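You operate a simulated robot arm through the tools that you are given. There is no shell and no other tool. Be economical: measure what you need, move in short steps, check, and stop when the job is done.

You run a simulated robot arm. Do the job below in one go: nothing can be reset, and whatever is moved stays where it is left.

JOB
Wet the gum of the yellow envelope and seal its flap all along.
Fine: teal brush from the wet roller, back in its cup; fold the flap and press it with the folding bar; put the bar back.

The check looks at the end state, three seconds after you hand in, the way a careful person would. Anything else that was tipped, shoved, dropped, spilled or broken makes it a failure. Lids that push on must go on centred and level and be pressed home; caps that screw on are set level and turned clockwise until they are tight. Flat cloth is picked up by pressing the open fingertips on it (5 to 10 N) and closing them slowly along it; thin cloth reads only 2 to 8 mm in the jaws.

ROBOT AND FRAMES
A 7-joint arm with a two-finger parallel gripper, fixed in place. Base frame: the origin is at the foot of the arm, x ahead of it, y to its left, z up; the work surface is at about z = 880. Readings come in mm, degrees, newtons and seconds.
Its first joint turns from -166.0 to 166.0 degrees. Payload 4.4 kg.
Tool frame: the origin (TCP) lies between the finger pads and is the grasp point; the fingertips stand 23 mm ahead of it; z points along the fingers, y is the line along which they close. The gripper opens to 94 mm. The fingers are 38 mm wide and 10 mm thick; the gripper's body (54 by 96 mm) begins 39 mm behind the TCP.
Orientation is that of the tool frame in the base frame, as a unit quaternion [x, y, z, w]. With the fingers straight down and closing along the base's y, the tool's x points along the base's -x, its y along +y and its z along -z.

CONTROLS
- The arm moves only by the tool apply_moves. Its argument "increments" is a list of rows, each a list of 3 entries, a list of its own where there are three numbers: the turn, a rotation vector about the base's x, y, z in units of 60 degrees (1.0 is 60 degrees), then the shift along the base's x, y, z in units of 100 mm (1.0 is 100 mm), then the closure, from 0 (fully open) to 1 (shut). In form: [[[ax, ay, az], [dx, dy, dz], fingers], ...]. A call has 1 to 20 rows; each row is the pose to reach, as a shift and turn from the pose commanded when the call began. A call with a number of a shift or a turn outside -1 to 1 is refused whole. Each row takes 0.2 s and may step no farther than 50 mm and 8.6 degrees from the row before; otherwise, or with a gripper value out of range, the whole call is refused. A pose out of reach is approached as far as the arm can. The call stops where the force on the tool passes 40 N (or 10 N more than at its start, if that is more) or the arm is blocked; 0.2 s more then pass. Each finger travels about 72 mm/s and halts on what it meets, pressing with about 34 N; the grip force reading is that of the motor and also rises with nothing between the fingers. The clock runs only during rows and for 0.2 s after the last one: add rows that repeat a pose to give the fingers time. The reply holds the time, the measured pose of the TCP, the force on the tool along the base axes, the opening and the grip force, in the units named above and with some noise.
- Cameras (640 x 400 px; columns grow to the right, rows downward): "scene" is fixed at [396.5, 496.7, 1651.6]; the picture's right is [-0.62, -0.78, 0.00], its down [-0.60, 0.48, -0.63] and it looks along [0.50, -0.40, -0.77] (base axes); focal length 292 px, centre (320, 200). "wrist" rides on the gripper at [87, 16, -74] in the tool frame; the picture's right is [-0.18, 0.98, 0.00], its down [-0.58, -0.11, -0.81] and it looks along [-0.79, -0.15, 0.59] (tool axes); focal length 243 px, centre (320, 200). There is no depth. A picture from a camera that has moved, and an enlarged one, comes with that camera's place and axes in the base frame and with its lens. The place of the scene camera against the robot may be out by one fixed shift of up to 12 mm in any direction.
- get_image(camera): a new picture of that camera. No time passes.
- close_up(camera, box): a new picture of the part [left, top, right, bottom] of that camera's present view, enlarged. No time passes.
- finish_job(): hands the job in; it is judged then, once.

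Go step by step. Nothing tells you positions but the pictures and the camera data: compare them with the known pose of the tool, close in by small moves and look again before you grip or let go. The budget is 120 turns and 68 pictures, counting those below and the enlarged ones. Unless the task says otherwise, let go and move clear before handing in, and close with one line.

The tools are called after "Call:" as a command line: name --argument value ..., lists and objects as JSON in quotes. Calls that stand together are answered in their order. apply_moves: Moves the arm, as the interface text tells. Its arguments: {"type":"object","properties":{"increments":{"type":"array","items":{"type":"array"}}},"required":["increments"]} The other tools are called the same way: get_image (camera) takes a picture; close_up (camera, box) takes an enlarged picture of a part of a camera's view; finish_job () hands the job in.

At the start:

```text
time: 0.0
eef_pos: [616.4, 210.3, 1359.1]
tcp_rot: [0.0, 1.0, -0.001, 0.0]
force: [0.1, 1.0, -0.3]
grip_width: 94.2
grip_force: 0.1
```

scene: 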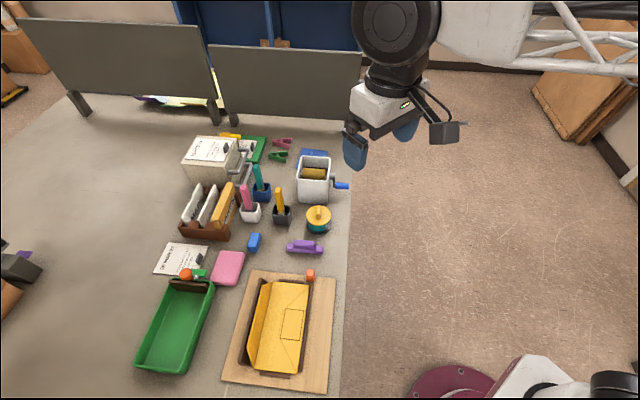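
wrist: 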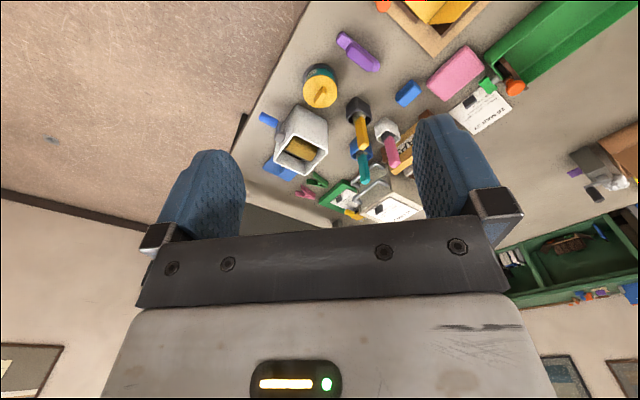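

I see the yellow envelope on a wooden board, a teal brush in a blue cup, a roller box with a blue crank, and a purple object that may be the folding bar. I'll look at these more closely first.

Call:
close_up --camera "scene" --box '[210, 250, 350, 395]'

Call:
close_up --camera "scene" --box '[170, 125, 360, 265]'

```text
2.76 times, centred on (280, 322) of scene
camera zoom: at [396.5, 496.7, 1651.6], right [-0.62, -0.78, 0.0], down [-0.6, 0.48, -0.63], along [0.5, -0.4, -0.77], focal length 804 px, centre (430, -138)
```

zoom: 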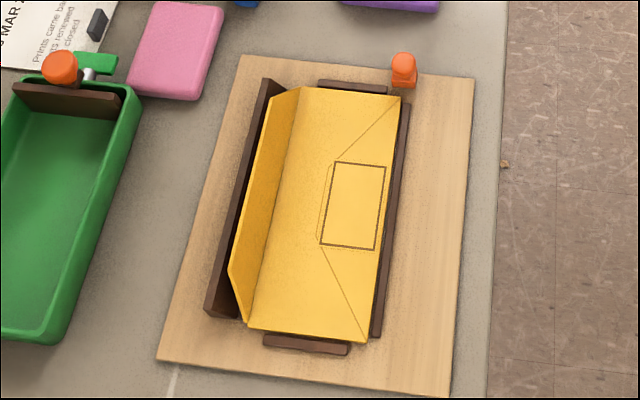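

```text
2.86 times, centred on (265, 195) of scene
camera zoom: at [396.5, 496.7, 1651.6], right [-0.62, -0.78, 0.0], down [-0.6, 0.48, -0.63], along [0.5, -0.4, -0.77], focal length 833 px, centre (477, 214)
```

zoom: 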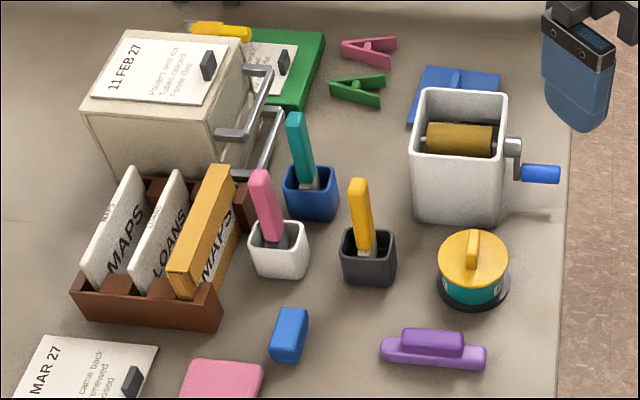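

The teal brush in its blue cup sits near (1030, 250), at the edge of reach. I'll move closer and look with the wrist camera.

Call:
apply_moves --increments '[[[0, 0, 0], [0.33, 0, -0.33], 0], [[0, 0, 0], [0.66, 0, -0.66], 0], [[0, 0, 0], [1, 0, -1], 0], [[0, 0, 0], [1, 0, -1], 0]]'

Call:
get_image --camera "wrist"

```text
time: 1.0
eef_pos: [717.2, 209.5, 1259.0]
tcp_rot: [0.0, 1.0, 0.0, 0.0]
force: [0.3, -0.3, 0.1]
grip_width: 94.0
grip_force: 0.2
```

```text
63 pictures are left
camera wrist: at [631.9, 225.6, 1335.8], right [0.18, 0.98, 0.0], down [0.58, -0.11, 0.81], along [0.79, -0.15, -0.59], focal length 243 px, centre (320, 200)
```

wrist: 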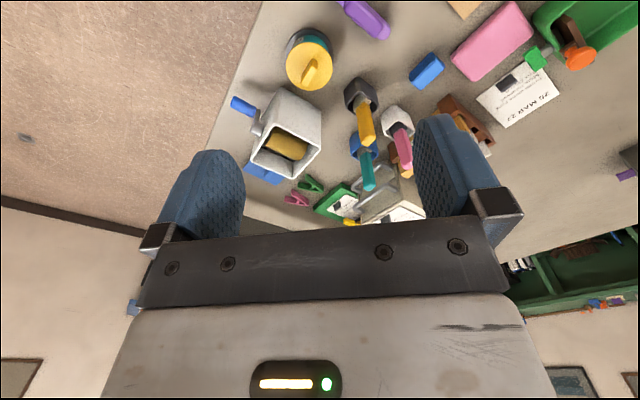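

The handle top triangulates to about (1044, 245, 1010). I'll go closer and see how far the arm reaches.

Call:
apply_moves --increments '[[[0, 0, 0], [0.33, 0.1, -0.33], 0], [[0, 0, 0], [0.66, 0.2, -0.66], 0], [[0, 0, 0], [1, 0.3, -1], 0], [[0, 0, 0], [1, 0.3, -1], 0]]'

Call:
get_image --camera "wrist"

Call:
close_up --camera "wrist" --box '[220, 10, 420, 230]'

```text
time: 2.0
eef_pos: [817.4, 239.6, 1159.9]
tcp_rot: [0.0, 1.0, 0.0, 0.001]
force: [0.0, 0.0, -0.1]
grip_width: 93.8
grip_force: 0.0
```

```text
62 pictures are left
camera wrist: at [732.4, 256.0, 1236.5], right [0.18, 0.98, 0.0], down [0.58, -0.11, 0.81], along [0.79, -0.15, -0.59], focal length 243 px, centre (320, 200)
```

wrist: 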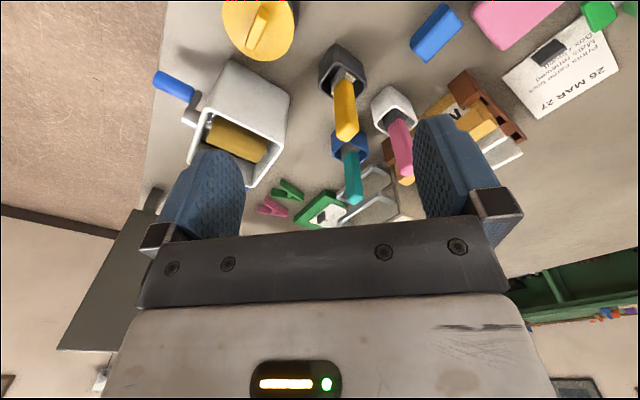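

```text
1.82 times, centred on (320, 120) of wrist
camera zoom: at [732.4, 256.0, 1236.5], right [0.18, 0.98, 0.0], down [0.58, -0.11, 0.81], along [0.79, -0.15, -0.59], focal length 441 px, centre (320, 346)
```

zoom: 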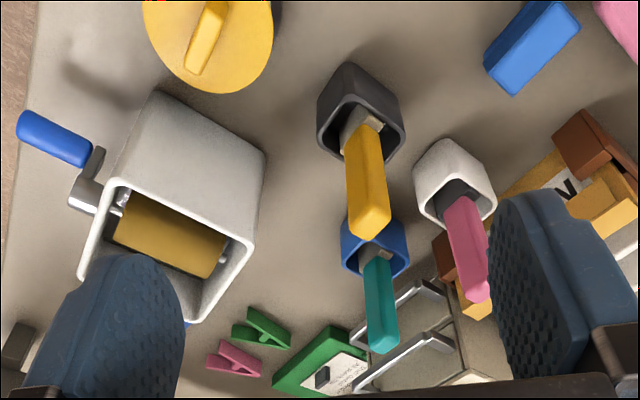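

The brush leans about 20° outward, with its handle running from (1010, 252, 942) to (1040, 252, 1010). I'll test the reach with the tool pointing down.

Call:
apply_moves --increments '[[[0, 0, 0], [0.5, 0.06, 0], 0], [[0, 0, 0], [1, 0.12, 0], 0], [[0, 0, 0], [1, 0.12, 0], 0]]'

Call:
apply_moves --increments '[[[0, 0, 0], [0.5, 0, 0], 0], [[0, 0, 0], [0.95, 0, 0], 0], [[0, 0, 0], [0.95, 0, 0], 0]]'

Call:
get_image --camera "wrist"

Call:
get_image --camera "scene"

```text
refused: row 1 steps farther than a row can; nothing moved
```

```text
time: 2.8
eef_pos: [912.0, 241.0, 1159.4]
tcp_rot: [-0.001, 1.0, 0.0, 0.0]
force: [-0.2, -0.3, -0.4]
grip_width: 93.8
grip_force: 0.1
```

```text
60 pictures are left
camera wrist: at [826.8, 256.9, 1235.4], right [0.18, 0.98, 0.0], down [0.58, -0.11, 0.81], along [0.79, -0.15, -0.59], focal length 243 px, centre (320, 200)
```

wrist: 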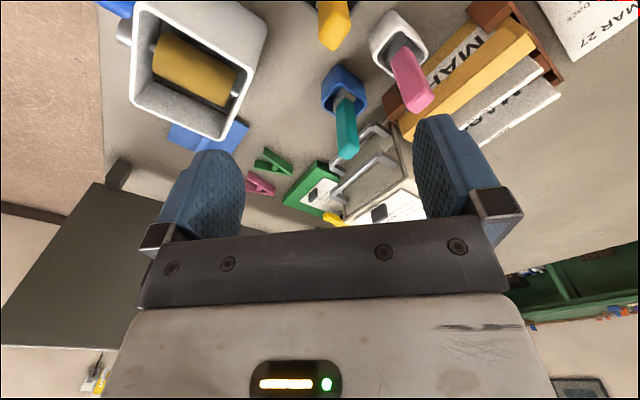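

```text
59 pictures are left
```

scene: 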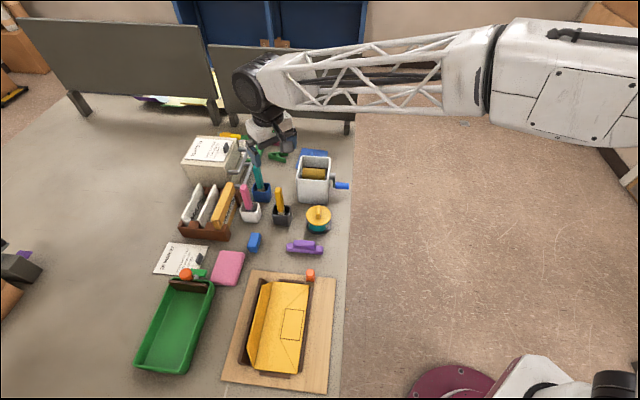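

Still in reach at x=912. I'll continue outward at this height to find the limit.

Call:
apply_moves --increments '[[[0, 0, 0], [0.45, 0.05, 0], 0], [[0, 0, 0], [0.9, 0.11, 0], 0], [[0, 0, 0], [0.9, 0.11, 0], 0]]'

Call:
apply_moves --increments '[[[0, 0, 0], [0.2, 0, -0.2], 0], [[0, 0, 0], [0.2, 0, -0.6], 0], [[0, 0, 0], [0.2, 0, -0.6], 0]]'

Call:
get_image --camera "wrist"

```text
time: 3.6
eef_pos: [999.7, 251.6, 1158.5]
tcp_rot: [0.001, 1.0, -0.001, 0.0]
force: [0.4, 0.4, 0.0]
grip_width: 94.0
grip_force: 0.0
```

```text
time: 4.4
eef_pos: [1021.2, 251.3, 1099.2]
tcp_rot: [-0.001, 1.0, 0.0, 0.0]
force: [-0.5, 0.0, 0.1]
grip_width: 93.7
grip_force: 0.0
```

```text
58 pictures are left
camera wrist: at [936.1, 267.2, 1175.3], right [0.18, 0.98, 0.0], down [0.58, -0.11, 0.81], along [0.79, -0.15, -0.59], focal length 243 px, centre (320, 200)
```

wrist: 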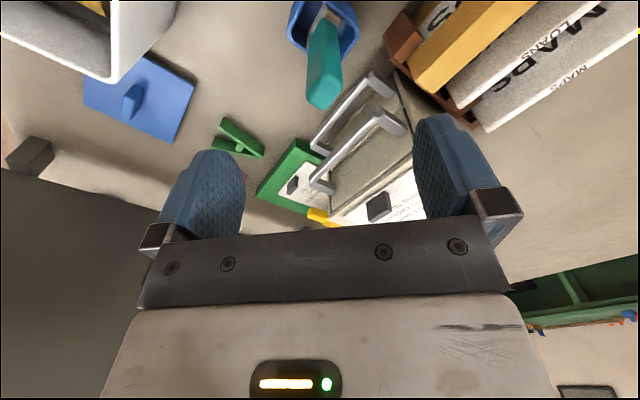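

A tool-down pose is reachable here. I'll narrow the fingers, line up above the handle and check from the scene camera.

Call:
apply_moves --increments '[[[0, 0, 0], [0.05, 0, -0.3], 0.45], [[0, 0, 0], [0.08, 0, -0.59], 0.45], [[0, 0, 0], [0.08, 0, -0.59], 0.45]]'

Call:
close_up --camera "scene" --box '[200, 110, 330, 220]'

Call:
get_image --camera "wrist"

```text
time: 5.2
eef_pos: [1029.0, 251.9, 1040.0]
tcp_rot: [0.0, 1.0, 0.0, 0.001]
force: [0.0, -0.8, 0.6]
grip_width: 51.5
grip_force: 0.1
```

```text
3.64 times, centred on (265, 165) of scene
camera zoom: at [396.5, 496.7, 1651.6], right [-0.62, -0.78, 0.0], down [-0.6, 0.48, -0.63], along [0.5, -0.4, -0.77], focal length 1060 px, centre (520, 327)
```

zoom: 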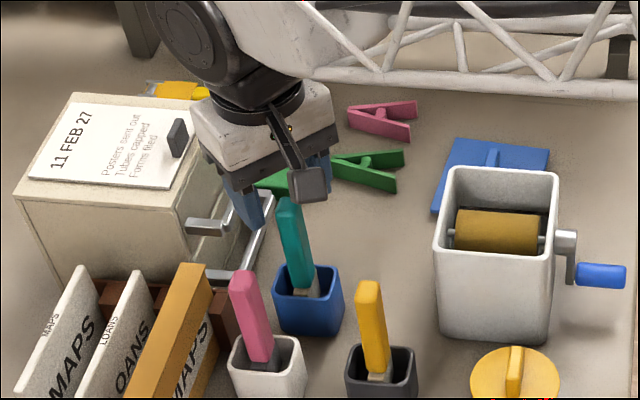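

```text
56 pictures are left
camera wrist: at [944.4, 267.7, 1116.0], right [0.18, 0.98, 0.0], down [0.58, -0.11, 0.81], along [0.79, -0.15, -0.59], focal length 243 px, centre (320, 200)
```

wrist: 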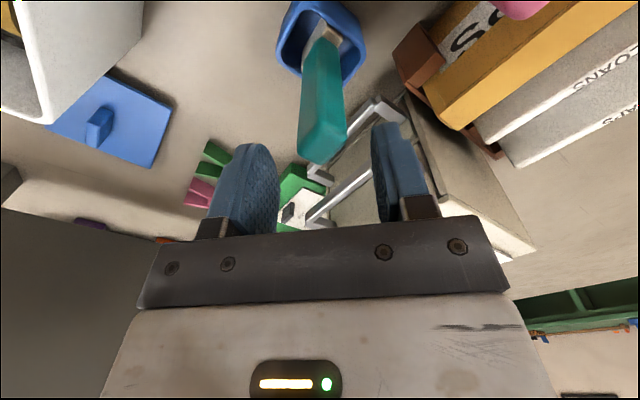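

I'm lined up with the handle, which passes about (1026, 255) at z=985. Next I descend and close gently.

Call:
apply_moves --increments '[[[0, 0, 0], [0, 0.03, -0.28], 0.45], [[0, 0, 0], [-0.03, 0.03, -0.55], 0.45], [[0, 0, 0], [-0.03, 0.03, -0.55], 0.45], [[0, 0, 0], [-0.03, 0.03, -0.55], 0.55], [[0, 0, 0], [-0.03, 0.03, -0.55], 0.6], [[0, 0, 0], [-0.03, 0.03, -0.55], 0.65], [[0, 0, 0], [-0.03, 0.03, -0.55], 0.7], [[0, 0, 0], [-0.03, 0.03, -0.55], 0.75], [[0, 0, 0], [-0.03, 0.03, -0.55], 0.8], [[0, 0, 0], [-0.03, 0.03, -0.55], 0.85], [[0, 0, 0], [-0.03, 0.03, -0.55], 0.9], [[0, 0, 0], [-0.03, 0.03, -0.55], 1], [[0, 0, 0], [-0.03, 0.03, -0.55], 1]]'

Call:
close_up --camera "scene" --box '[200, 110, 330, 220]'

Call:
get_image --camera "wrist"

```text
time: 6.3
eef_pos: [1026.2, 254.3, 991.2]
tcp_rot: [0.0, 1.0, 0.001, 0.003]
force: [-0.6, 0.4, 6.8]
grip_width: 37.5
grip_force: 0.0
stopped in row 5: the force on the tool passed its limit (the readings are from after the stop); the commanded pose is now the measured one
```

```text
3.64 times, centred on (265, 165) of scene
camera zoom: at [396.5, 496.7, 1651.6], right [-0.62, -0.78, 0.0], down [-0.6, 0.48, -0.63], along [0.5, -0.4, -0.77], focal length 1060 px, centre (520, 327)
```

zoom: 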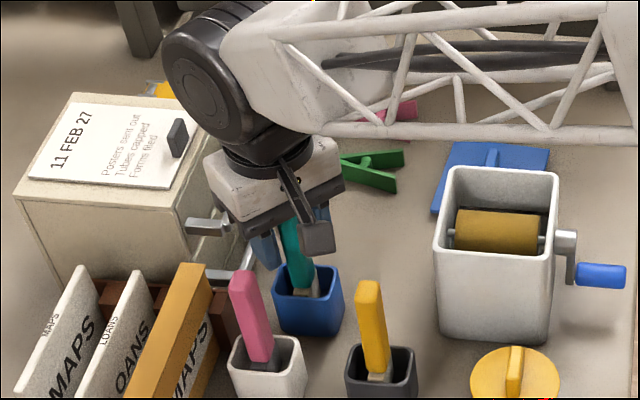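

```text
54 pictures are left
camera wrist: at [941.3, 270.7, 1066.3], right [0.18, 0.98, 0.0], down [0.58, -0.11, 0.81], along [0.8, -0.15, -0.59], focal length 243 px, centre (320, 200)
```

wrist: 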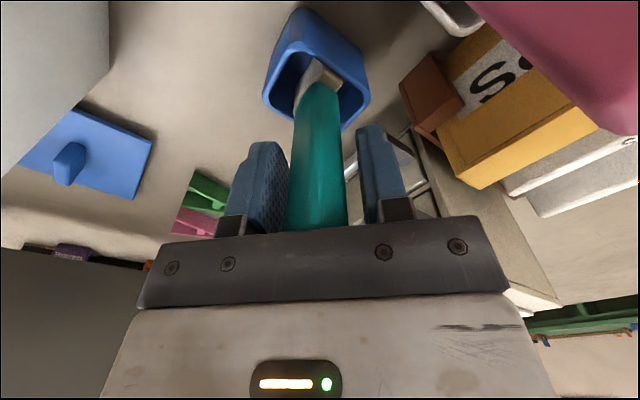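

The palm touched the handle's top, so the handle is a bit taller than I estimated. I'll raise slightly and close.

Call:
apply_moves --increments '[[[0, 0, 0], [0, 0, 0.08], 0.6], [[0, 0, 0], [0, 0, 0.08], 0.65], [[0, 0, 0], [0, 0, 0.08], 0.7], [[0, 0, 0], [0, 0, 0.08], 0.75], [[0, 0, 0], [0, 0, 0.08], 0.8], [[0, 0, 0], [0, 0, 0.08], 0.85], [[0, 0, 0], [0, 0, 0.08], 0.9], [[0, 0, 0], [0, 0, 0.08], 1], [[0, 0, 0], [0, 0, 0.08], 1]]'

Call:
close_up --camera "wrist" --box '[200, 0, 440, 250]'

```text
time: 8.3
eef_pos: [1027.2, 255.1, 998.1]
tcp_rot: [0.0, 1.0, 0.001, 0.003]
force: [0.3, 0.2, -0.6]
grip_width: 28.3
grip_force: 34.2
```

```text
1.60 times, centred on (320, 125) of wrist
camera zoom: at [941.2, 271.1, 1073.5], right [0.18, 0.98, 0.0], down [0.58, -0.11, 0.81], along [0.8, -0.15, -0.59], focal length 388 px, centre (320, 320)
```

zoom: 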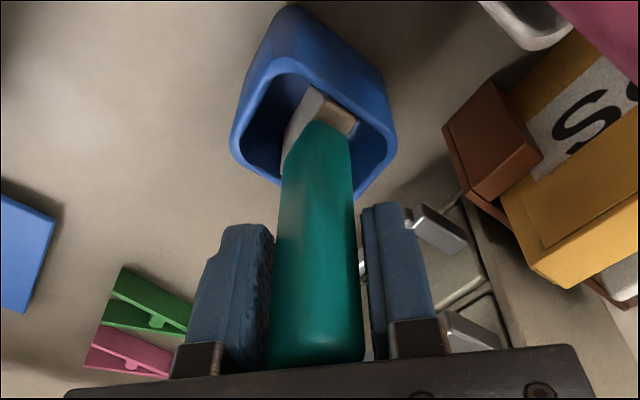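

The brush is gripped. I'll lift it straight up out of the cup and check.

Call:
apply_moves --increments '[[[0, 0, 0], [0, 0, 0.2], 1], [[0, 0, 0], [0, 0, 0.4], 1], [[0, 0, 0], [0, 0, 0.6], 1], [[0, 0, 0], [0, 0, 0.8], 1], [[0, 0, 0], [0, 0, 1], 1], [[0, 0, 0], [0, 0, 1], 1]]'

Call:
close_up --camera "scene" --box '[200, 90, 330, 220]'

Call:
get_image --camera "wrist"

```text
time: 9.7
eef_pos: [1027.1, 255.2, 1097.6]
tcp_rot: [0.0, 1.0, 0.001, 0.003]
force: [-0.2, -0.8, 0.2]
grip_width: 28.2
grip_force: 34.0
```

```text
3.08 times, centred on (265, 155) of scene
camera zoom: at [396.5, 496.7, 1651.6], right [-0.62, -0.78, 0.0], down [-0.6, 0.48, -0.63], along [0.5, -0.4, -0.77], focal length 897 px, centre (489, 338)
```

zoom: 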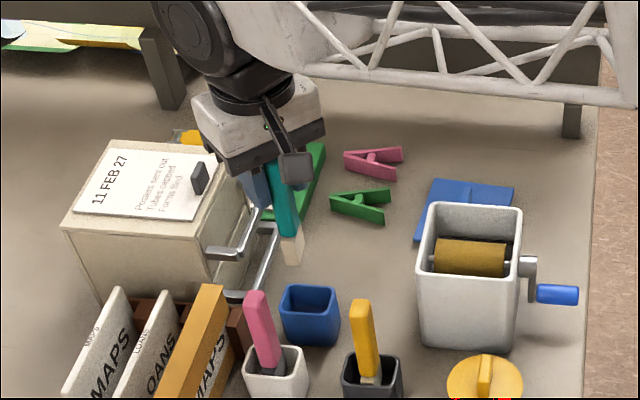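

```text
51 pictures are left
camera wrist: at [941.7, 270.8, 1173.9], right [0.18, 0.98, 0.0], down [0.58, -0.11, 0.81], along [0.8, -0.15, -0.59], focal length 243 px, centre (320, 200)
```

wrist: 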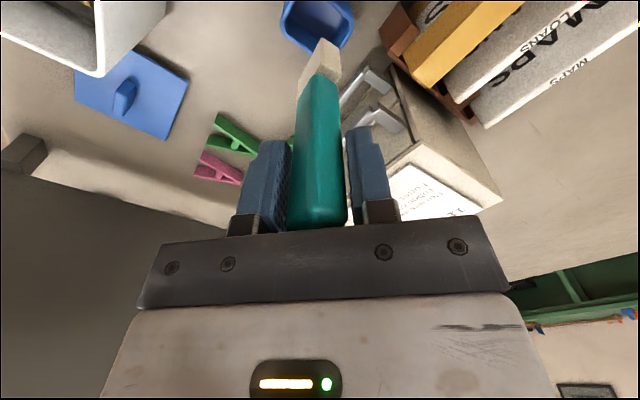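

The brush is out of the cup, with its tip about (-26, +3, -79) mm from the TCP. The roller top is near (921, 109, 990), so I'm going above it.

Call:
apply_moves --increments '[[[0, 0, 0], [-0.13, -0.25, 0.2], 1], [[0, 0, 0], [-0.3, -0.6, 0.2], 1], [[0, 0, 0], [-0.45, -0.95, 0.2], 1], [[0, 0, 0], [-0.45, -0.95, 0.2], 1]]'

Call:
apply_moves --increments '[[[0, 0, 0], [-0.17, -0.25, 0], 1], [[0, 0, 0], [-0.35, -0.54, 0], 1], [[0, 0, 0], [-0.35, -0.54, 0], 1]]'

Call:
close_up --camera "scene" --box '[250, 90, 380, 220]'

Call:
get_image --camera "wrist"

```text
time: 10.7
eef_pos: [981.7, 160.1, 1119.0]
tcp_rot: [-0.001, 1.0, 0.001, 0.004]
force: [-0.4, 0.6, 0.7]
grip_width: 27.6
grip_force: 33.9
```

```text
time: 11.5
eef_pos: [946.8, 105.9, 1117.4]
tcp_rot: [0.0, 1.0, 0.0, 0.003]
force: [0.8, -0.3, -0.4]
grip_width: 27.7
grip_force: 33.8
```

```text
3.08 times, centred on (315, 155) of scene
camera zoom: at [396.5, 496.7, 1651.6], right [-0.62, -0.78, 0.0], down [-0.6, 0.48, -0.63], along [0.5, -0.4, -0.77], focal length 897 px, centre (335, 338)
```

zoom: 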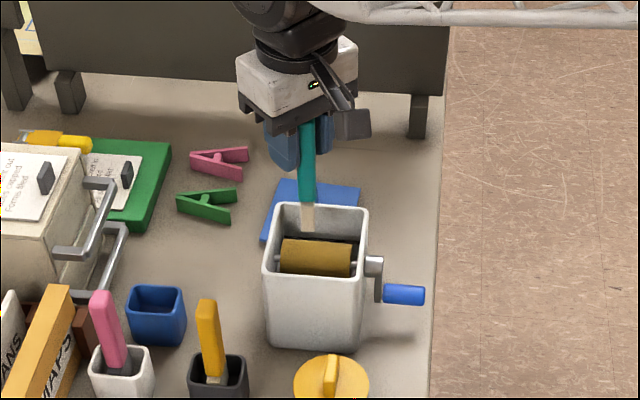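

```text
49 pictures are left
camera wrist: at [861.2, 121.8, 1193.2], right [0.18, 0.98, 0.0], down [0.58, -0.11, 0.81], along [0.8, -0.15, -0.59], focal length 243 px, centre (320, 200)
```

wrist: 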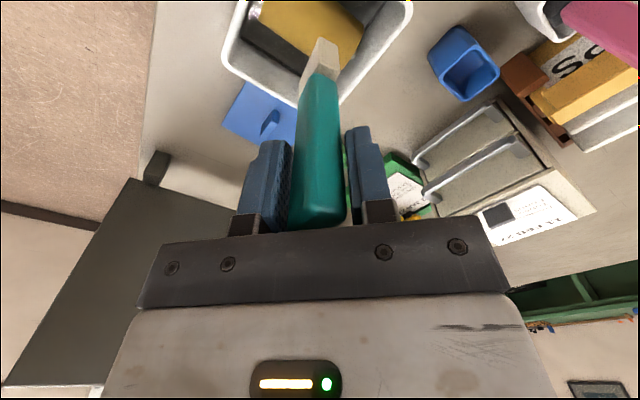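

The brush tip is over the roller, slightly left of centre. I'll descend a bit and recheck.

Call:
apply_moves --increments '[[[0, 0, 0], [-0.05, -0.06, -0.15], 1], [[0, 0, 0], [-0.05, -0.06, -0.3], 1], [[0, 0, 0], [-0.05, -0.06, -0.3], 1]]'

Call:
close_up --camera "scene" --box '[290, 130, 350, 200]'

Call:
get_image --camera "wrist"

```text
time: 12.3
eef_pos: [941.7, 100.3, 1088.2]
tcp_rot: [0.0, 1.0, 0.001, 0.002]
force: [-0.2, -0.8, -1.1]
grip_width: 27.0
grip_force: 33.7
```

```text
5.71 times, centred on (320, 165) of scene
camera zoom: at [396.5, 496.7, 1651.6], right [-0.62, -0.78, 0.0], down [-0.6, 0.48, -0.63], along [0.5, -0.4, -0.77], focal length 1666 px, centre (320, 400)
```

zoom: 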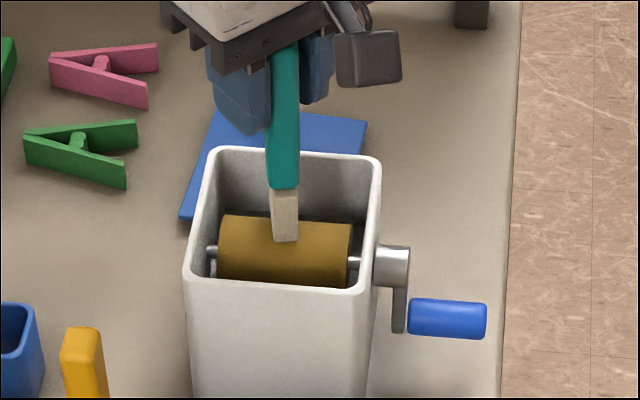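

```text
47 pictures are left
camera wrist: at [856.8, 115.8, 1163.2], right [0.18, 0.98, 0.0], down [0.58, -0.11, 0.81], along [0.8, -0.15, -0.59], focal length 243 px, centre (320, 200)
```

wrist: 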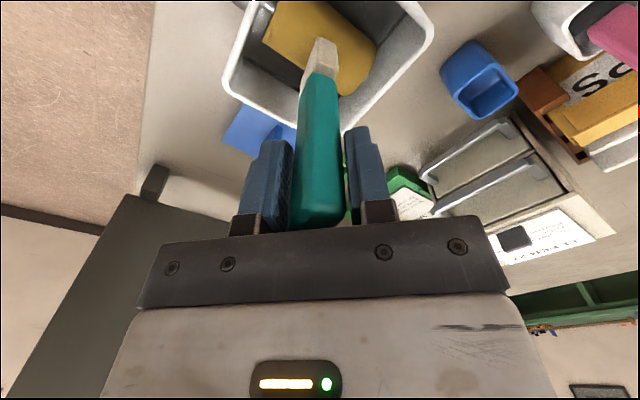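

The tip is over the roller in both views. I'll lower in small steps and watch the force.

Call:
apply_moves --increments '[[[0, 0, 0], [0, 0, -0.04], 1], [[0, 0, 0], [0, 0, -0.08], 1], [[0, 0, 0], [0, 0, -0.12], 1], [[0, 0, 0], [0, 0, -0.12], 1]]'

Call:
close_up --camera "scene" --box '[290, 130, 350, 200]'

Call:
close_up --camera "wrist" --box '[210, 0, 440, 140]'

```text
time: 13.3
eef_pos: [941.3, 100.9, 1077.4]
tcp_rot: [0.0, 1.0, 0.0, 0.003]
force: [1.8, 1.0, 29.0]
grip_width: 17.6
grip_force: 33.5
```

```text
5.71 times, centred on (320, 165) of scene
camera zoom: at [396.5, 496.7, 1651.6], right [-0.62, -0.78, 0.0], down [-0.6, 0.48, -0.63], along [0.5, -0.4, -0.77], focal length 1666 px, centre (320, 400)
```

zoom: 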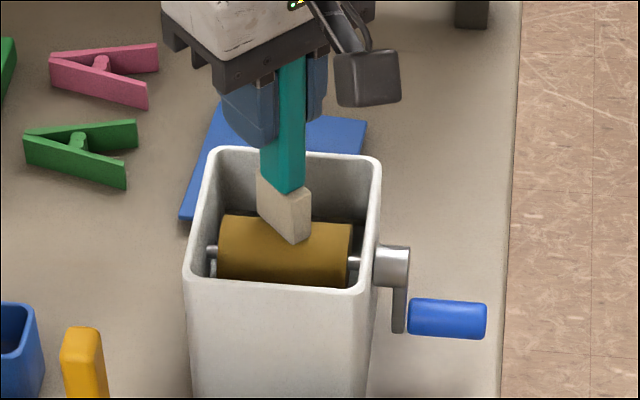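

```text
2.78 times, centred on (325, 70) of wrist
camera zoom: at [856.4, 115.9, 1152.2], right [0.18, 0.98, 0.0], down [0.58, -0.11, 0.81], along [0.8, -0.15, -0.59], focal length 675 px, centre (306, 562)
```

zoom: 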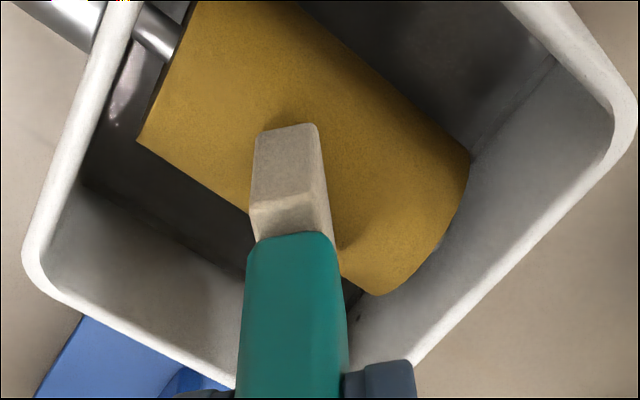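

The tip presses the roller at 29 N and the handle has turned flat into the jaws at 17.6 mm. I'll ease off and stroke along the roller to load the brush.

Call:
apply_moves --increments '[[[0, 0, 0], [0, 0, 0.03], 1], [[0, 0, 0], [0.06, 0.08, 0.03], 1], [[0, 0, 0], [0.1, 0.12, 0.03], 1], [[0, 0, 0], [0.06, 0.08, 0.03], 1], [[0, 0, 0], [0, 0, 0.03], 1], [[0, 0, 0], [-0.04, -0.05, 0.03], 1], [[0, 0, 0], [0, 0, 0.03], 1], [[0, 0, 0], [0, 0, 0.03], 1]]'

Call:
close_up --camera "wrist" --box '[210, 0, 440, 140]'

```text
time: 15.1
eef_pos: [942.1, 100.0, 1078.3]
tcp_rot: [0.0, 1.0, 0.001, 0.003]
force: [0.6, 0.0, -0.7]
grip_width: 17.9
grip_force: 34.3
```

```text
2.78 times, centred on (325, 70) of wrist
camera zoom: at [856.2, 116.1, 1154.1], right [0.18, 0.98, 0.0], down [0.58, -0.11, 0.81], along [0.8, -0.15, -0.59], focal length 675 px, centre (306, 562)
```

zoom: 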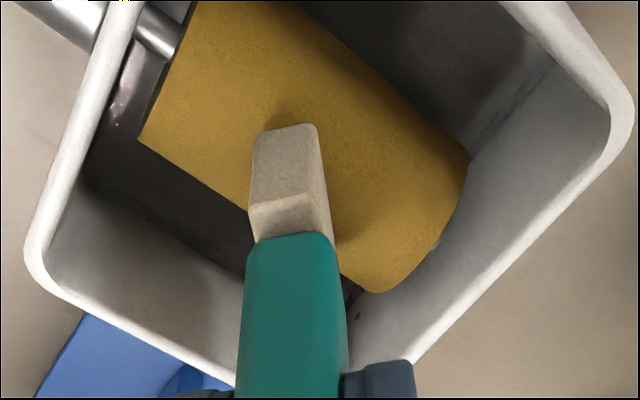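

Contact is at about z=1078. I'll make a proper stroke with light pressure.

Call:
apply_moves --increments '[[[0, 0, 0], [0, 0, -0.015], 1], [[0, 0, 0], [0.05, 0.06, -0.015], 1], [[0, 0, 0], [0.1, 0.12, -0.015], 1], [[0, 0, 0], [0.05, 0.06, -0.015], 1], [[0, 0, 0], [0, 0, -0.015], 1], [[0, 0, 0], [-0.04, -0.05, -0.015], 1], [[0, 0, 0], [0, 0, -0.015], 1]]'

Call:
apply_moves --increments '[[[0, 0, 0], [0, 0, 0.2], 1], [[0, 0, 0], [0, 0, 0.5], 1], [[0, 0, 0], [0, 0, 0.8], 1], [[0, 0, 0], [0, 0, 0.8], 1]]'

Call:
close_up --camera "scene" --box '[270, 90, 370, 200]'

Call:
get_image --camera "wrist"

```text
time: 16.7
eef_pos: [941.4, 99.5, 1077.1]
tcp_rot: [0.0, 1.0, 0.001, 0.002]
force: [-0.6, -0.8, 1.2]
grip_width: 17.3
grip_force: 34.3
```

```text
time: 17.7
eef_pos: [942.0, 100.6, 1157.1]
tcp_rot: [0.0, 1.0, 0.0, 0.003]
force: [-0.5, -0.8, -1.4]
grip_width: 17.3
grip_force: 34.3
```

```text
3.64 times, centred on (320, 145) of scene
camera zoom: at [396.5, 496.7, 1651.6], right [-0.62, -0.78, 0.0], down [-0.6, 0.48, -0.63], along [0.5, -0.4, -0.77], focal length 1060 px, centre (320, 400)
```

zoom: 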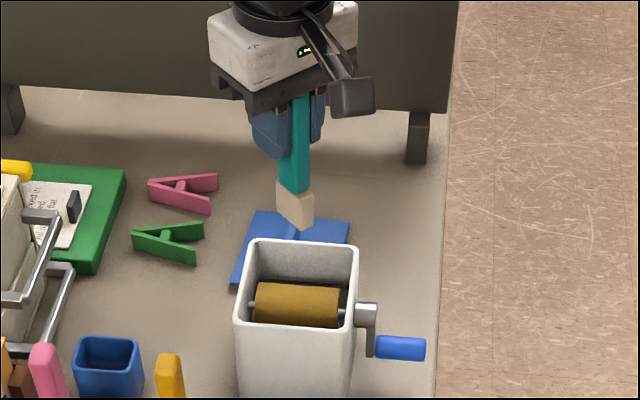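

```text
42 pictures are left
camera wrist: at [856.5, 116.4, 1232.7], right [0.18, 0.98, 0.0], down [0.58, -0.11, 0.81], along [0.8, -0.15, -0.59], focal length 243 px, centre (320, 200)
```

wrist: 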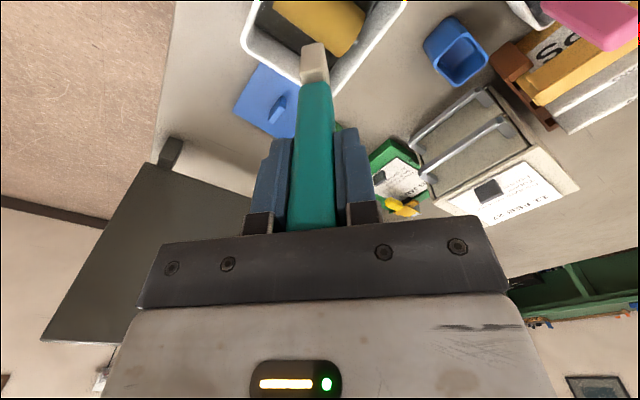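

The brush should be loaded, though its wetness isn't visible. I'll carry it high over the bench to look at the envelope and flap.

Call:
apply_moves --increments '[[[0, 0, 0], [-0.3, 0.2, 0], 1], [[0, 0, 0], [-0.6, 0.4, 0], 1], [[0, 0, 0], [-0.9, 0.6, 0], 1]]'

Call:
apply_moves --increments '[[[0, 0, 0], [-0.3, 0.2, 0], 1], [[0, 0, 0], [-0.6, 0.4, 0], 1], [[0, 0, 0], [-0.9, 0.6, 0], 1]]'

Call:
apply_moves --increments '[[[0, 0, 0], [-0.3, 0.2, 0], 1], [[0, 0, 0], [-0.6, 0.4, 0], 1], [[0, 0, 0], [-0.9, 0.6, 0], 1]]'

Call:
apply_moves --increments '[[[0, 0, 0], [-0.3, 0.2, 0], 1], [[0, 0, 0], [-0.6, 0.4, 0], 1], [[0, 0, 0], [-0.9, 0.6, 0], 1]]'

Call:
apply_moves --increments '[[[0, 0, 0], [-0.3, 0.2, 0], 1], [[0, 0, 0], [-0.6, 0.4, 0], 1], [[0, 0, 0], [-0.8, 0.6, -0.1], 1], [[0, 0, 0], [-0.8, 0.6, -0.1], 1]]'

Call:
get_image --camera "wrist"

Call:
get_image --camera "scene"

```text
time: 18.5
eef_pos: [850.8, 159.6, 1156.1]
tcp_rot: [0.0, 1.0, 0.0, 0.002]
force: [0.5, -0.1, -0.5]
grip_width: 17.1
grip_force: 34.3
```

```text
time: 19.3
eef_pos: [762.9, 221.0, 1156.7]
tcp_rot: [0.0, 1.0, 0.001, 0.003]
force: [-0.4, 0.1, -0.6]
grip_width: 17.4
grip_force: 33.9
```

```text
time: 20.1
eef_pos: [670.2, 281.2, 1154.2]
tcp_rot: [0.001, 1.0, 0.0, 0.002]
force: [-0.5, 0.2, -1.1]
grip_width: 17.4
grip_force: 34.0
```

```text
time: 20.9
eef_pos: [581.0, 340.0, 1155.2]
tcp_rot: [0.0, 1.0, 0.001, 0.003]
force: [0.3, 0.2, -0.4]
grip_width: 17.5
grip_force: 33.8
```

```text
time: 21.9
eef_pos: [500.9, 401.4, 1145.7]
tcp_rot: [0.001, 1.0, 0.001, 0.002]
force: [-0.3, -0.4, 0.3]
grip_width: 17.3
grip_force: 34.0
```

```text
41 pictures are left
camera wrist: at [415.4, 417.0, 1222.3], right [0.18, 0.98, 0.0], down [0.58, -0.11, 0.81], along [0.8, -0.15, -0.59], focal length 243 px, centre (320, 200)
```

wrist: 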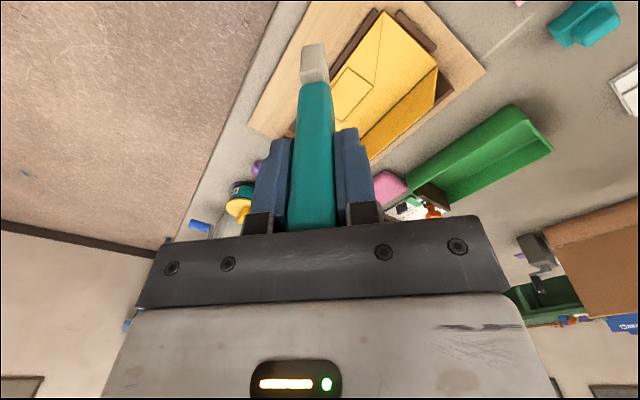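

```text
40 pictures are left
```

scene: 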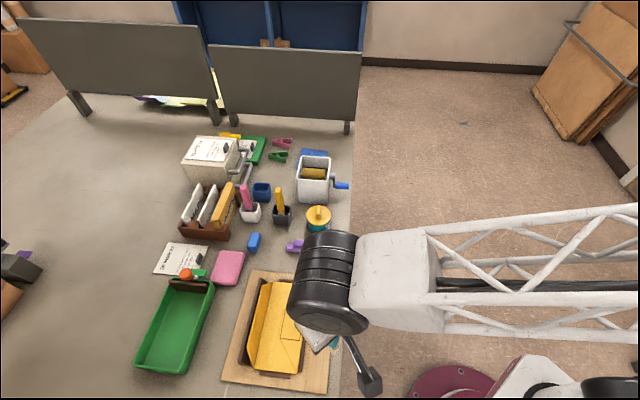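

The envelope is now in the wrist view, so I'll enlarge it to find the gum.

Call:
close_up --camera "wrist" --box '[240, 0, 500, 165]'

Call:
close_up --camera "scene" --box '[225, 265, 315, 385]'

```text
2.42 times, centred on (370, 82) of wrist
camera zoom: at [415.4, 417.0, 1222.3], right [0.18, 0.98, 0.0], down [0.58, -0.11, 0.81], along [0.8, -0.15, -0.59], focal length 588 px, centre (199, 485)
```

zoom: 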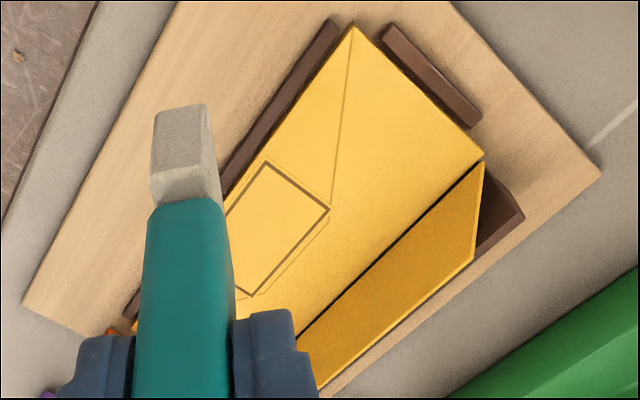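

```text
3.33 times, centred on (270, 325) of scene
camera zoom: at [396.5, 496.7, 1651.6], right [-0.62, -0.78, 0.0], down [-0.6, 0.48, -0.63], along [0.5, -0.4, -0.77], focal length 972 px, centre (487, -217)
```

zoom: 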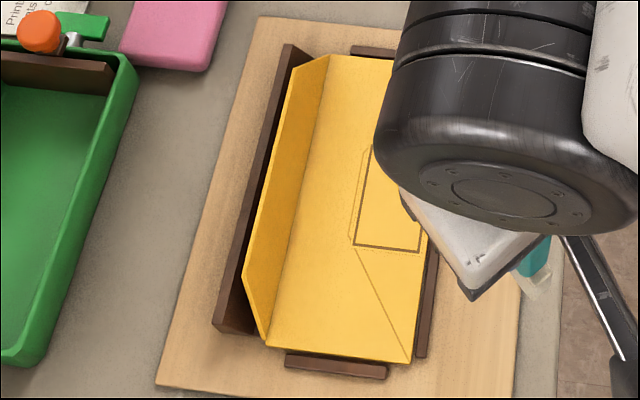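

The flap leans about 23° outward against the wall behind it. Its hinge runs from (740, 389) to (592, 536) at z≈900, and its free edge is at z≈939. I'll tilt the tool 40° so the brush tip points toward the flap's inner face, and move closer.

Call:
apply_moves --increments '[[[0.094, -0.094, 0], [0.1, 0.08, 0], 1], [[0.188, -0.188, 0], [0.25, 0.18, 0], 1], [[0.282, -0.282, 0], [0.4, 0.3, -0.1], 1], [[0.376, -0.376, 0], [0.55, 0.4, -0.2], 1], [[0.471, -0.471, 0], [0.7, 0.45, -0.3], 1], [[0.471, -0.471, 0], [0.8, 0.5, -0.6], 1], [[0.471, -0.471, 0], [0.8, 0.5, -0.8], 1], [[0.471, -0.471, 0], [0.8, 0.5, -0.8], 1]]'

Call:
get_image --camera "wrist"

Call:
close_up --camera "scene" --box '[225, 265, 315, 385]'

```text
time: 23.7
eef_pos: [582.7, 452.0, 1066.6]
tcp_rot: [0.001, 0.939, 0.242, 0.245]
force: [0.5, -0.2, -1.3]
grip_width: 17.3
grip_force: 34.0
```

```text
37 pictures are left
camera wrist: at [470.5, 441.0, 1092.8], right [0.05, 0.85, 0.53], down [0.16, -0.53, 0.83], along [0.99, 0.04, -0.16], focal length 243 px, centre (320, 200)
```

wrist: 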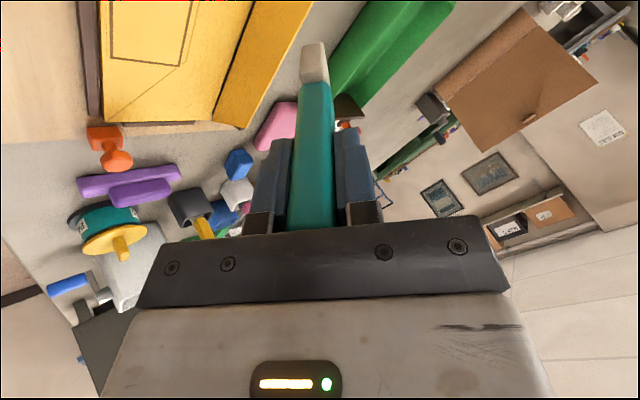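

```text
3.33 times, centred on (270, 325) of scene
camera zoom: at [396.5, 496.7, 1651.6], right [-0.62, -0.78, 0.0], down [-0.6, 0.48, -0.63], along [0.5, -0.4, -0.77], focal length 972 px, centre (487, -217)
```

zoom: 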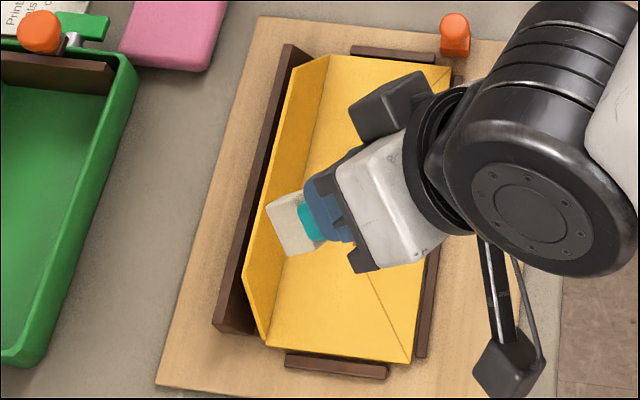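

Seen this way, the brush end is a roughly 30 mm wide chisel reaching farther than I first estimated, with its centre about 54 mm toward the flap and 74 mm down. I'll yaw it −23° so its edge lies flat on the flap, and lower to just short of contact.

Call:
apply_moves --increments '[[[0, 0, -0.13], [-0.05, 0.08, -0.1], 1], [[0, 0, -0.26], [-0.1, 0.16, -0.25], 1], [[0, 0, -0.383], [-0.16, 0.26, -0.4], 1], [[0, 0, -0.383], [-0.16, 0.26, -0.62], 1], [[0, 0, -0.383], [-0.16, 0.26, -0.62], 1]]'

Call:
close_up --camera "scene" --box '[225, 275, 305, 375]'

Call:
close_up --camera "wrist" --box '[160, 0, 480, 200]'

```text
time: 24.9
eef_pos: [564.3, 476.1, 1004.4]
tcp_rot: [0.188, 0.92, 0.189, 0.287]
force: [0.4, 0.3, 0.1]
grip_width: 17.4
grip_force: 34.3
```

```text
4.00 times, centred on (265, 325) of scene
camera zoom: at [396.5, 496.7, 1651.6], right [-0.62, -0.78, 0.0], down [-0.6, 0.48, -0.63], along [0.5, -0.4, -0.77], focal length 1166 px, centre (540, -300)
```

zoom: 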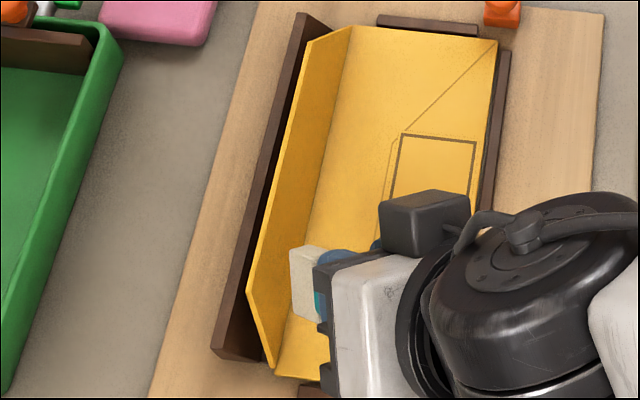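

```text
2.00 times, centred on (320, 100) of wrist
camera zoom: at [459.7, 511.5, 1030.8], right [0.37, 0.76, 0.53], down [-0.07, -0.55, 0.83], along [0.93, -0.35, -0.16], focal length 485 px, centre (320, 400)
```

zoom: 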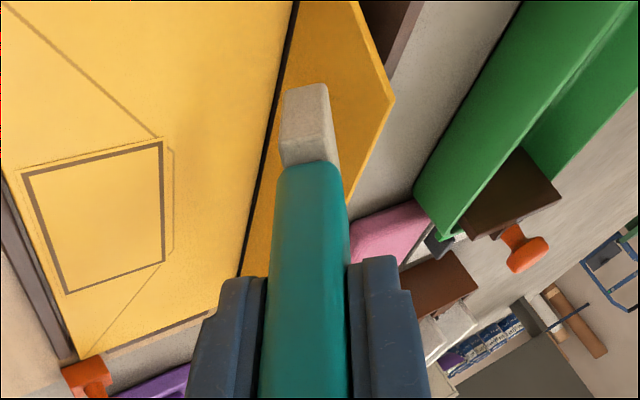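

The tip is in front of the flap's lower end, with about 20 mm left to contact. I'll advance toward the flap.

Call:
apply_moves --increments '[[[0, 0, 0], [0.05, 0.05, 0], 1], [[0, 0, 0], [0.085, 0.085, 0], 1], [[0, 0, 0], [0.11, 0.11, 0], 1], [[0, 0, 0], [0.125, 0.125, 0], 1], [[0, 0, 0], [0.125, 0.125, 0], 1]]'

Call:
close_up --camera "wrist" --box '[240, 0, 440, 125]'

Call:
close_up --camera "scene" --box '[235, 310, 295, 370]'

```text
time: 26.1
eef_pos: [578.4, 488.1, 1005.4]
tcp_rot: [0.188, 0.92, 0.188, 0.288]
force: [-0.9, 0.8, -0.6]
grip_width: 17.4
grip_force: 33.8
```

```text
3.20 times, centred on (340, 62) of wrist
camera zoom: at [472.4, 523.6, 1031.3], right [0.37, 0.76, 0.53], down [-0.06, -0.55, 0.83], along [0.93, -0.34, -0.16], focal length 776 px, centre (256, 640)
```

zoom: 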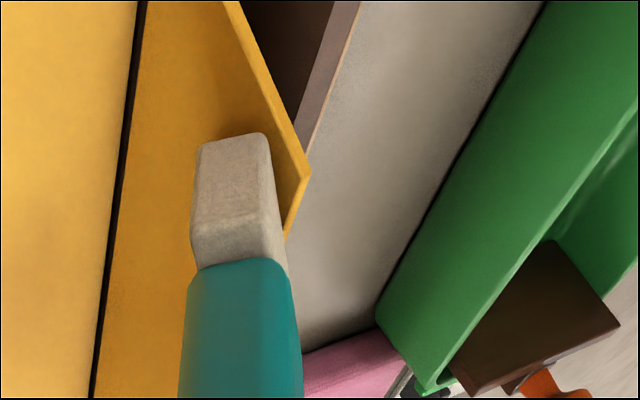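

```text
6.67 times, centred on (265, 340) of scene
camera zoom: at [396.5, 496.7, 1651.6], right [-0.62, -0.78, 0.0], down [-0.6, 0.48, -0.63], along [0.5, -0.4, -0.77], focal length 1943 px, centre (687, -733)
```

zoom: 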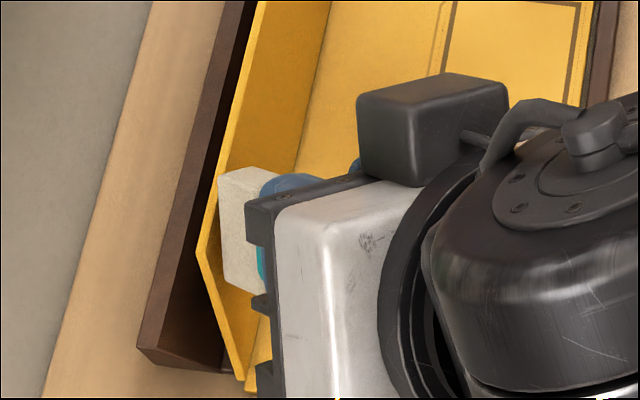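

The brush is almost touching, close to the free edge. I'll lower 5 mm and edge in until I feel contact.

Call:
apply_moves --increments '[[[0, 0, 0], [0, 0, -0.05], 1], [[0, 0, 0], [0.015, 0.015, -0.05], 1], [[0, 0, 0], [0.03, 0.03, -0.05], 1], [[0, 0, 0], [0.03, 0.03, -0.05], 1]]'

Call:
apply_moves --increments '[[[0, 0, 0], [0.012, 0.012, 0], 1], [[0, 0, 0], [0.024, 0.024, 0], 1], [[0, 0, 0], [0.024, 0.024, 0], 1]]'

Call:
close_up --camera "wrist" --box '[240, 0, 440, 125]'

```text
time: 27.1
eef_pos: [580.7, 492.3, 999.6]
tcp_rot: [0.188, 0.92, 0.189, 0.286]
force: [-0.5, 0.2, -0.7]
grip_width: 17.4
grip_force: 34.1
```

```text
time: 27.9
eef_pos: [583.9, 495.2, 999.5]
tcp_rot: [0.188, 0.92, 0.189, 0.288]
force: [0.1, -1.1, -0.9]
grip_width: 17.8
grip_force: 33.2
```

```text
3.20 times, centred on (340, 62) of wrist
camera zoom: at [477.8, 529.0, 1026.4], right [0.37, 0.76, 0.53], down [-0.06, -0.55, 0.83], along [0.93, -0.34, -0.16], focal length 776 px, centre (256, 640)
```

zoom: 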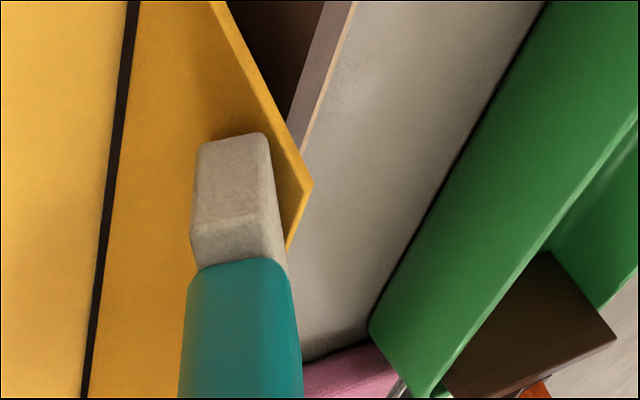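

No clear contact force yet. I'll continue a few more millimetres.

Call:
apply_moves --increments '[[[0, 0, 0], [0.015, 0.015, 0], 1], [[0, 0, 0], [0.03, 0.03, 0], 1], [[0, 0, 0], [0.03, 0.03, 0], 1]]'

Call:
apply_moves --increments '[[[0, 0, 0], [0.015, 0.015, 0], 1], [[0, 0, 0], [0.03, 0.03, 0], 1], [[0, 0, 0], [0.03, 0.03, 0], 1]]'

Call:
close_up --camera "scene" --box '[235, 310, 295, 370]'

Call:
close_up --camera "wrist" --box '[240, 0, 440, 125]'

```text
time: 28.7
eef_pos: [586.7, 496.9, 1000.2]
tcp_rot: [0.187, 0.92, 0.189, 0.287]
force: [-0.8, -0.1, -1.0]
grip_width: 17.6
grip_force: 33.5
```

```text
time: 29.5
eef_pos: [589.2, 499.9, 1000.5]
tcp_rot: [0.188, 0.92, 0.188, 0.287]
force: [1.0, -0.5, 0.2]
grip_width: 17.6
grip_force: 34.4
```

```text
6.67 times, centred on (265, 340) of scene
camera zoom: at [396.5, 496.7, 1651.6], right [-0.62, -0.78, 0.0], down [-0.6, 0.48, -0.63], along [0.5, -0.4, -0.77], focal length 1943 px, centre (687, -733)
```

zoom: 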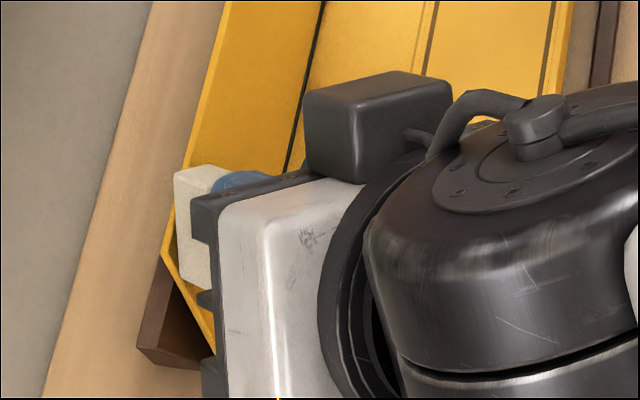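

```text
3.20 times, centred on (340, 62) of wrist
camera zoom: at [484.1, 535.0, 1026.3], right [0.37, 0.76, 0.53], down [-0.06, -0.55, 0.83], along [0.93, -0.35, -0.16], focal length 776 px, centre (256, 640)
```

zoom: 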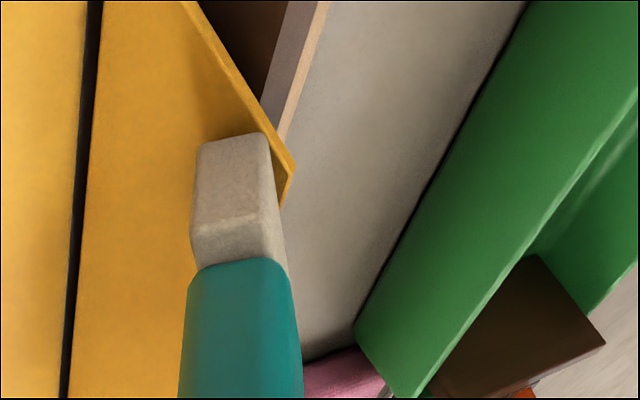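

The flap yields softly as I push, and the envelope may have slid a little. I'll check the whole envelope before stroking.

Call:
close_up --camera "scene" --box '[225, 265, 325, 385]'

```text
3.33 times, centred on (275, 325) of scene
camera zoom: at [396.5, 496.7, 1651.6], right [-0.62, -0.78, 0.0], down [-0.6, 0.48, -0.63], along [0.5, -0.4, -0.77], focal length 972 px, centre (470, -217)
```

zoom: 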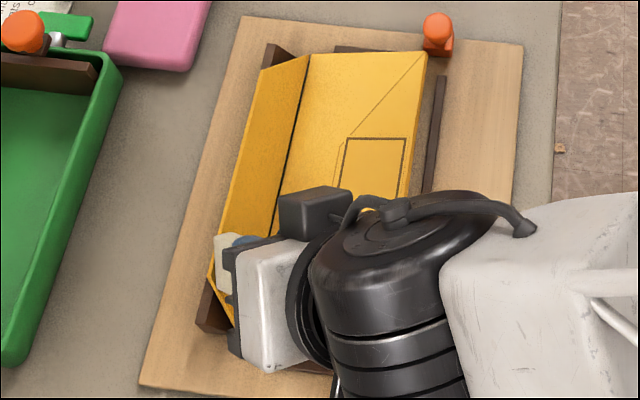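

The flap is at its stop, so pushing has levered the body up a little. I'll back off about 5 mm so the contact stays light and check that the body lies flat.

Call:
apply_moves --increments '[[[0, 0, 0], [-0.035, -0.035, 0], 1], [[0, 0, 0], [-0.035, -0.035, 0], 1]]'

Call:
close_up --camera "scene" --box '[225, 265, 325, 385]'

```text
time: 30.1
eef_pos: [587.3, 496.0, 1000.7]
tcp_rot: [0.188, 0.92, 0.188, 0.288]
force: [-1.2, -0.1, -0.5]
grip_width: 17.5
grip_force: 33.7
```

```text
3.33 times, centred on (275, 325) of scene
camera zoom: at [396.5, 496.7, 1651.6], right [-0.62, -0.78, 0.0], down [-0.6, 0.48, -0.63], along [0.5, -0.4, -0.77], focal length 972 px, centre (470, -217)
```

zoom: 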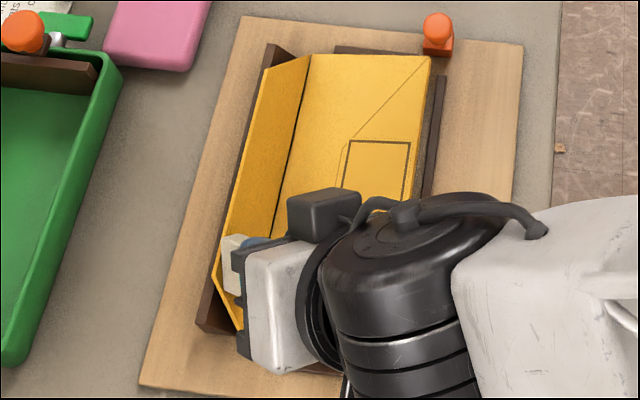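

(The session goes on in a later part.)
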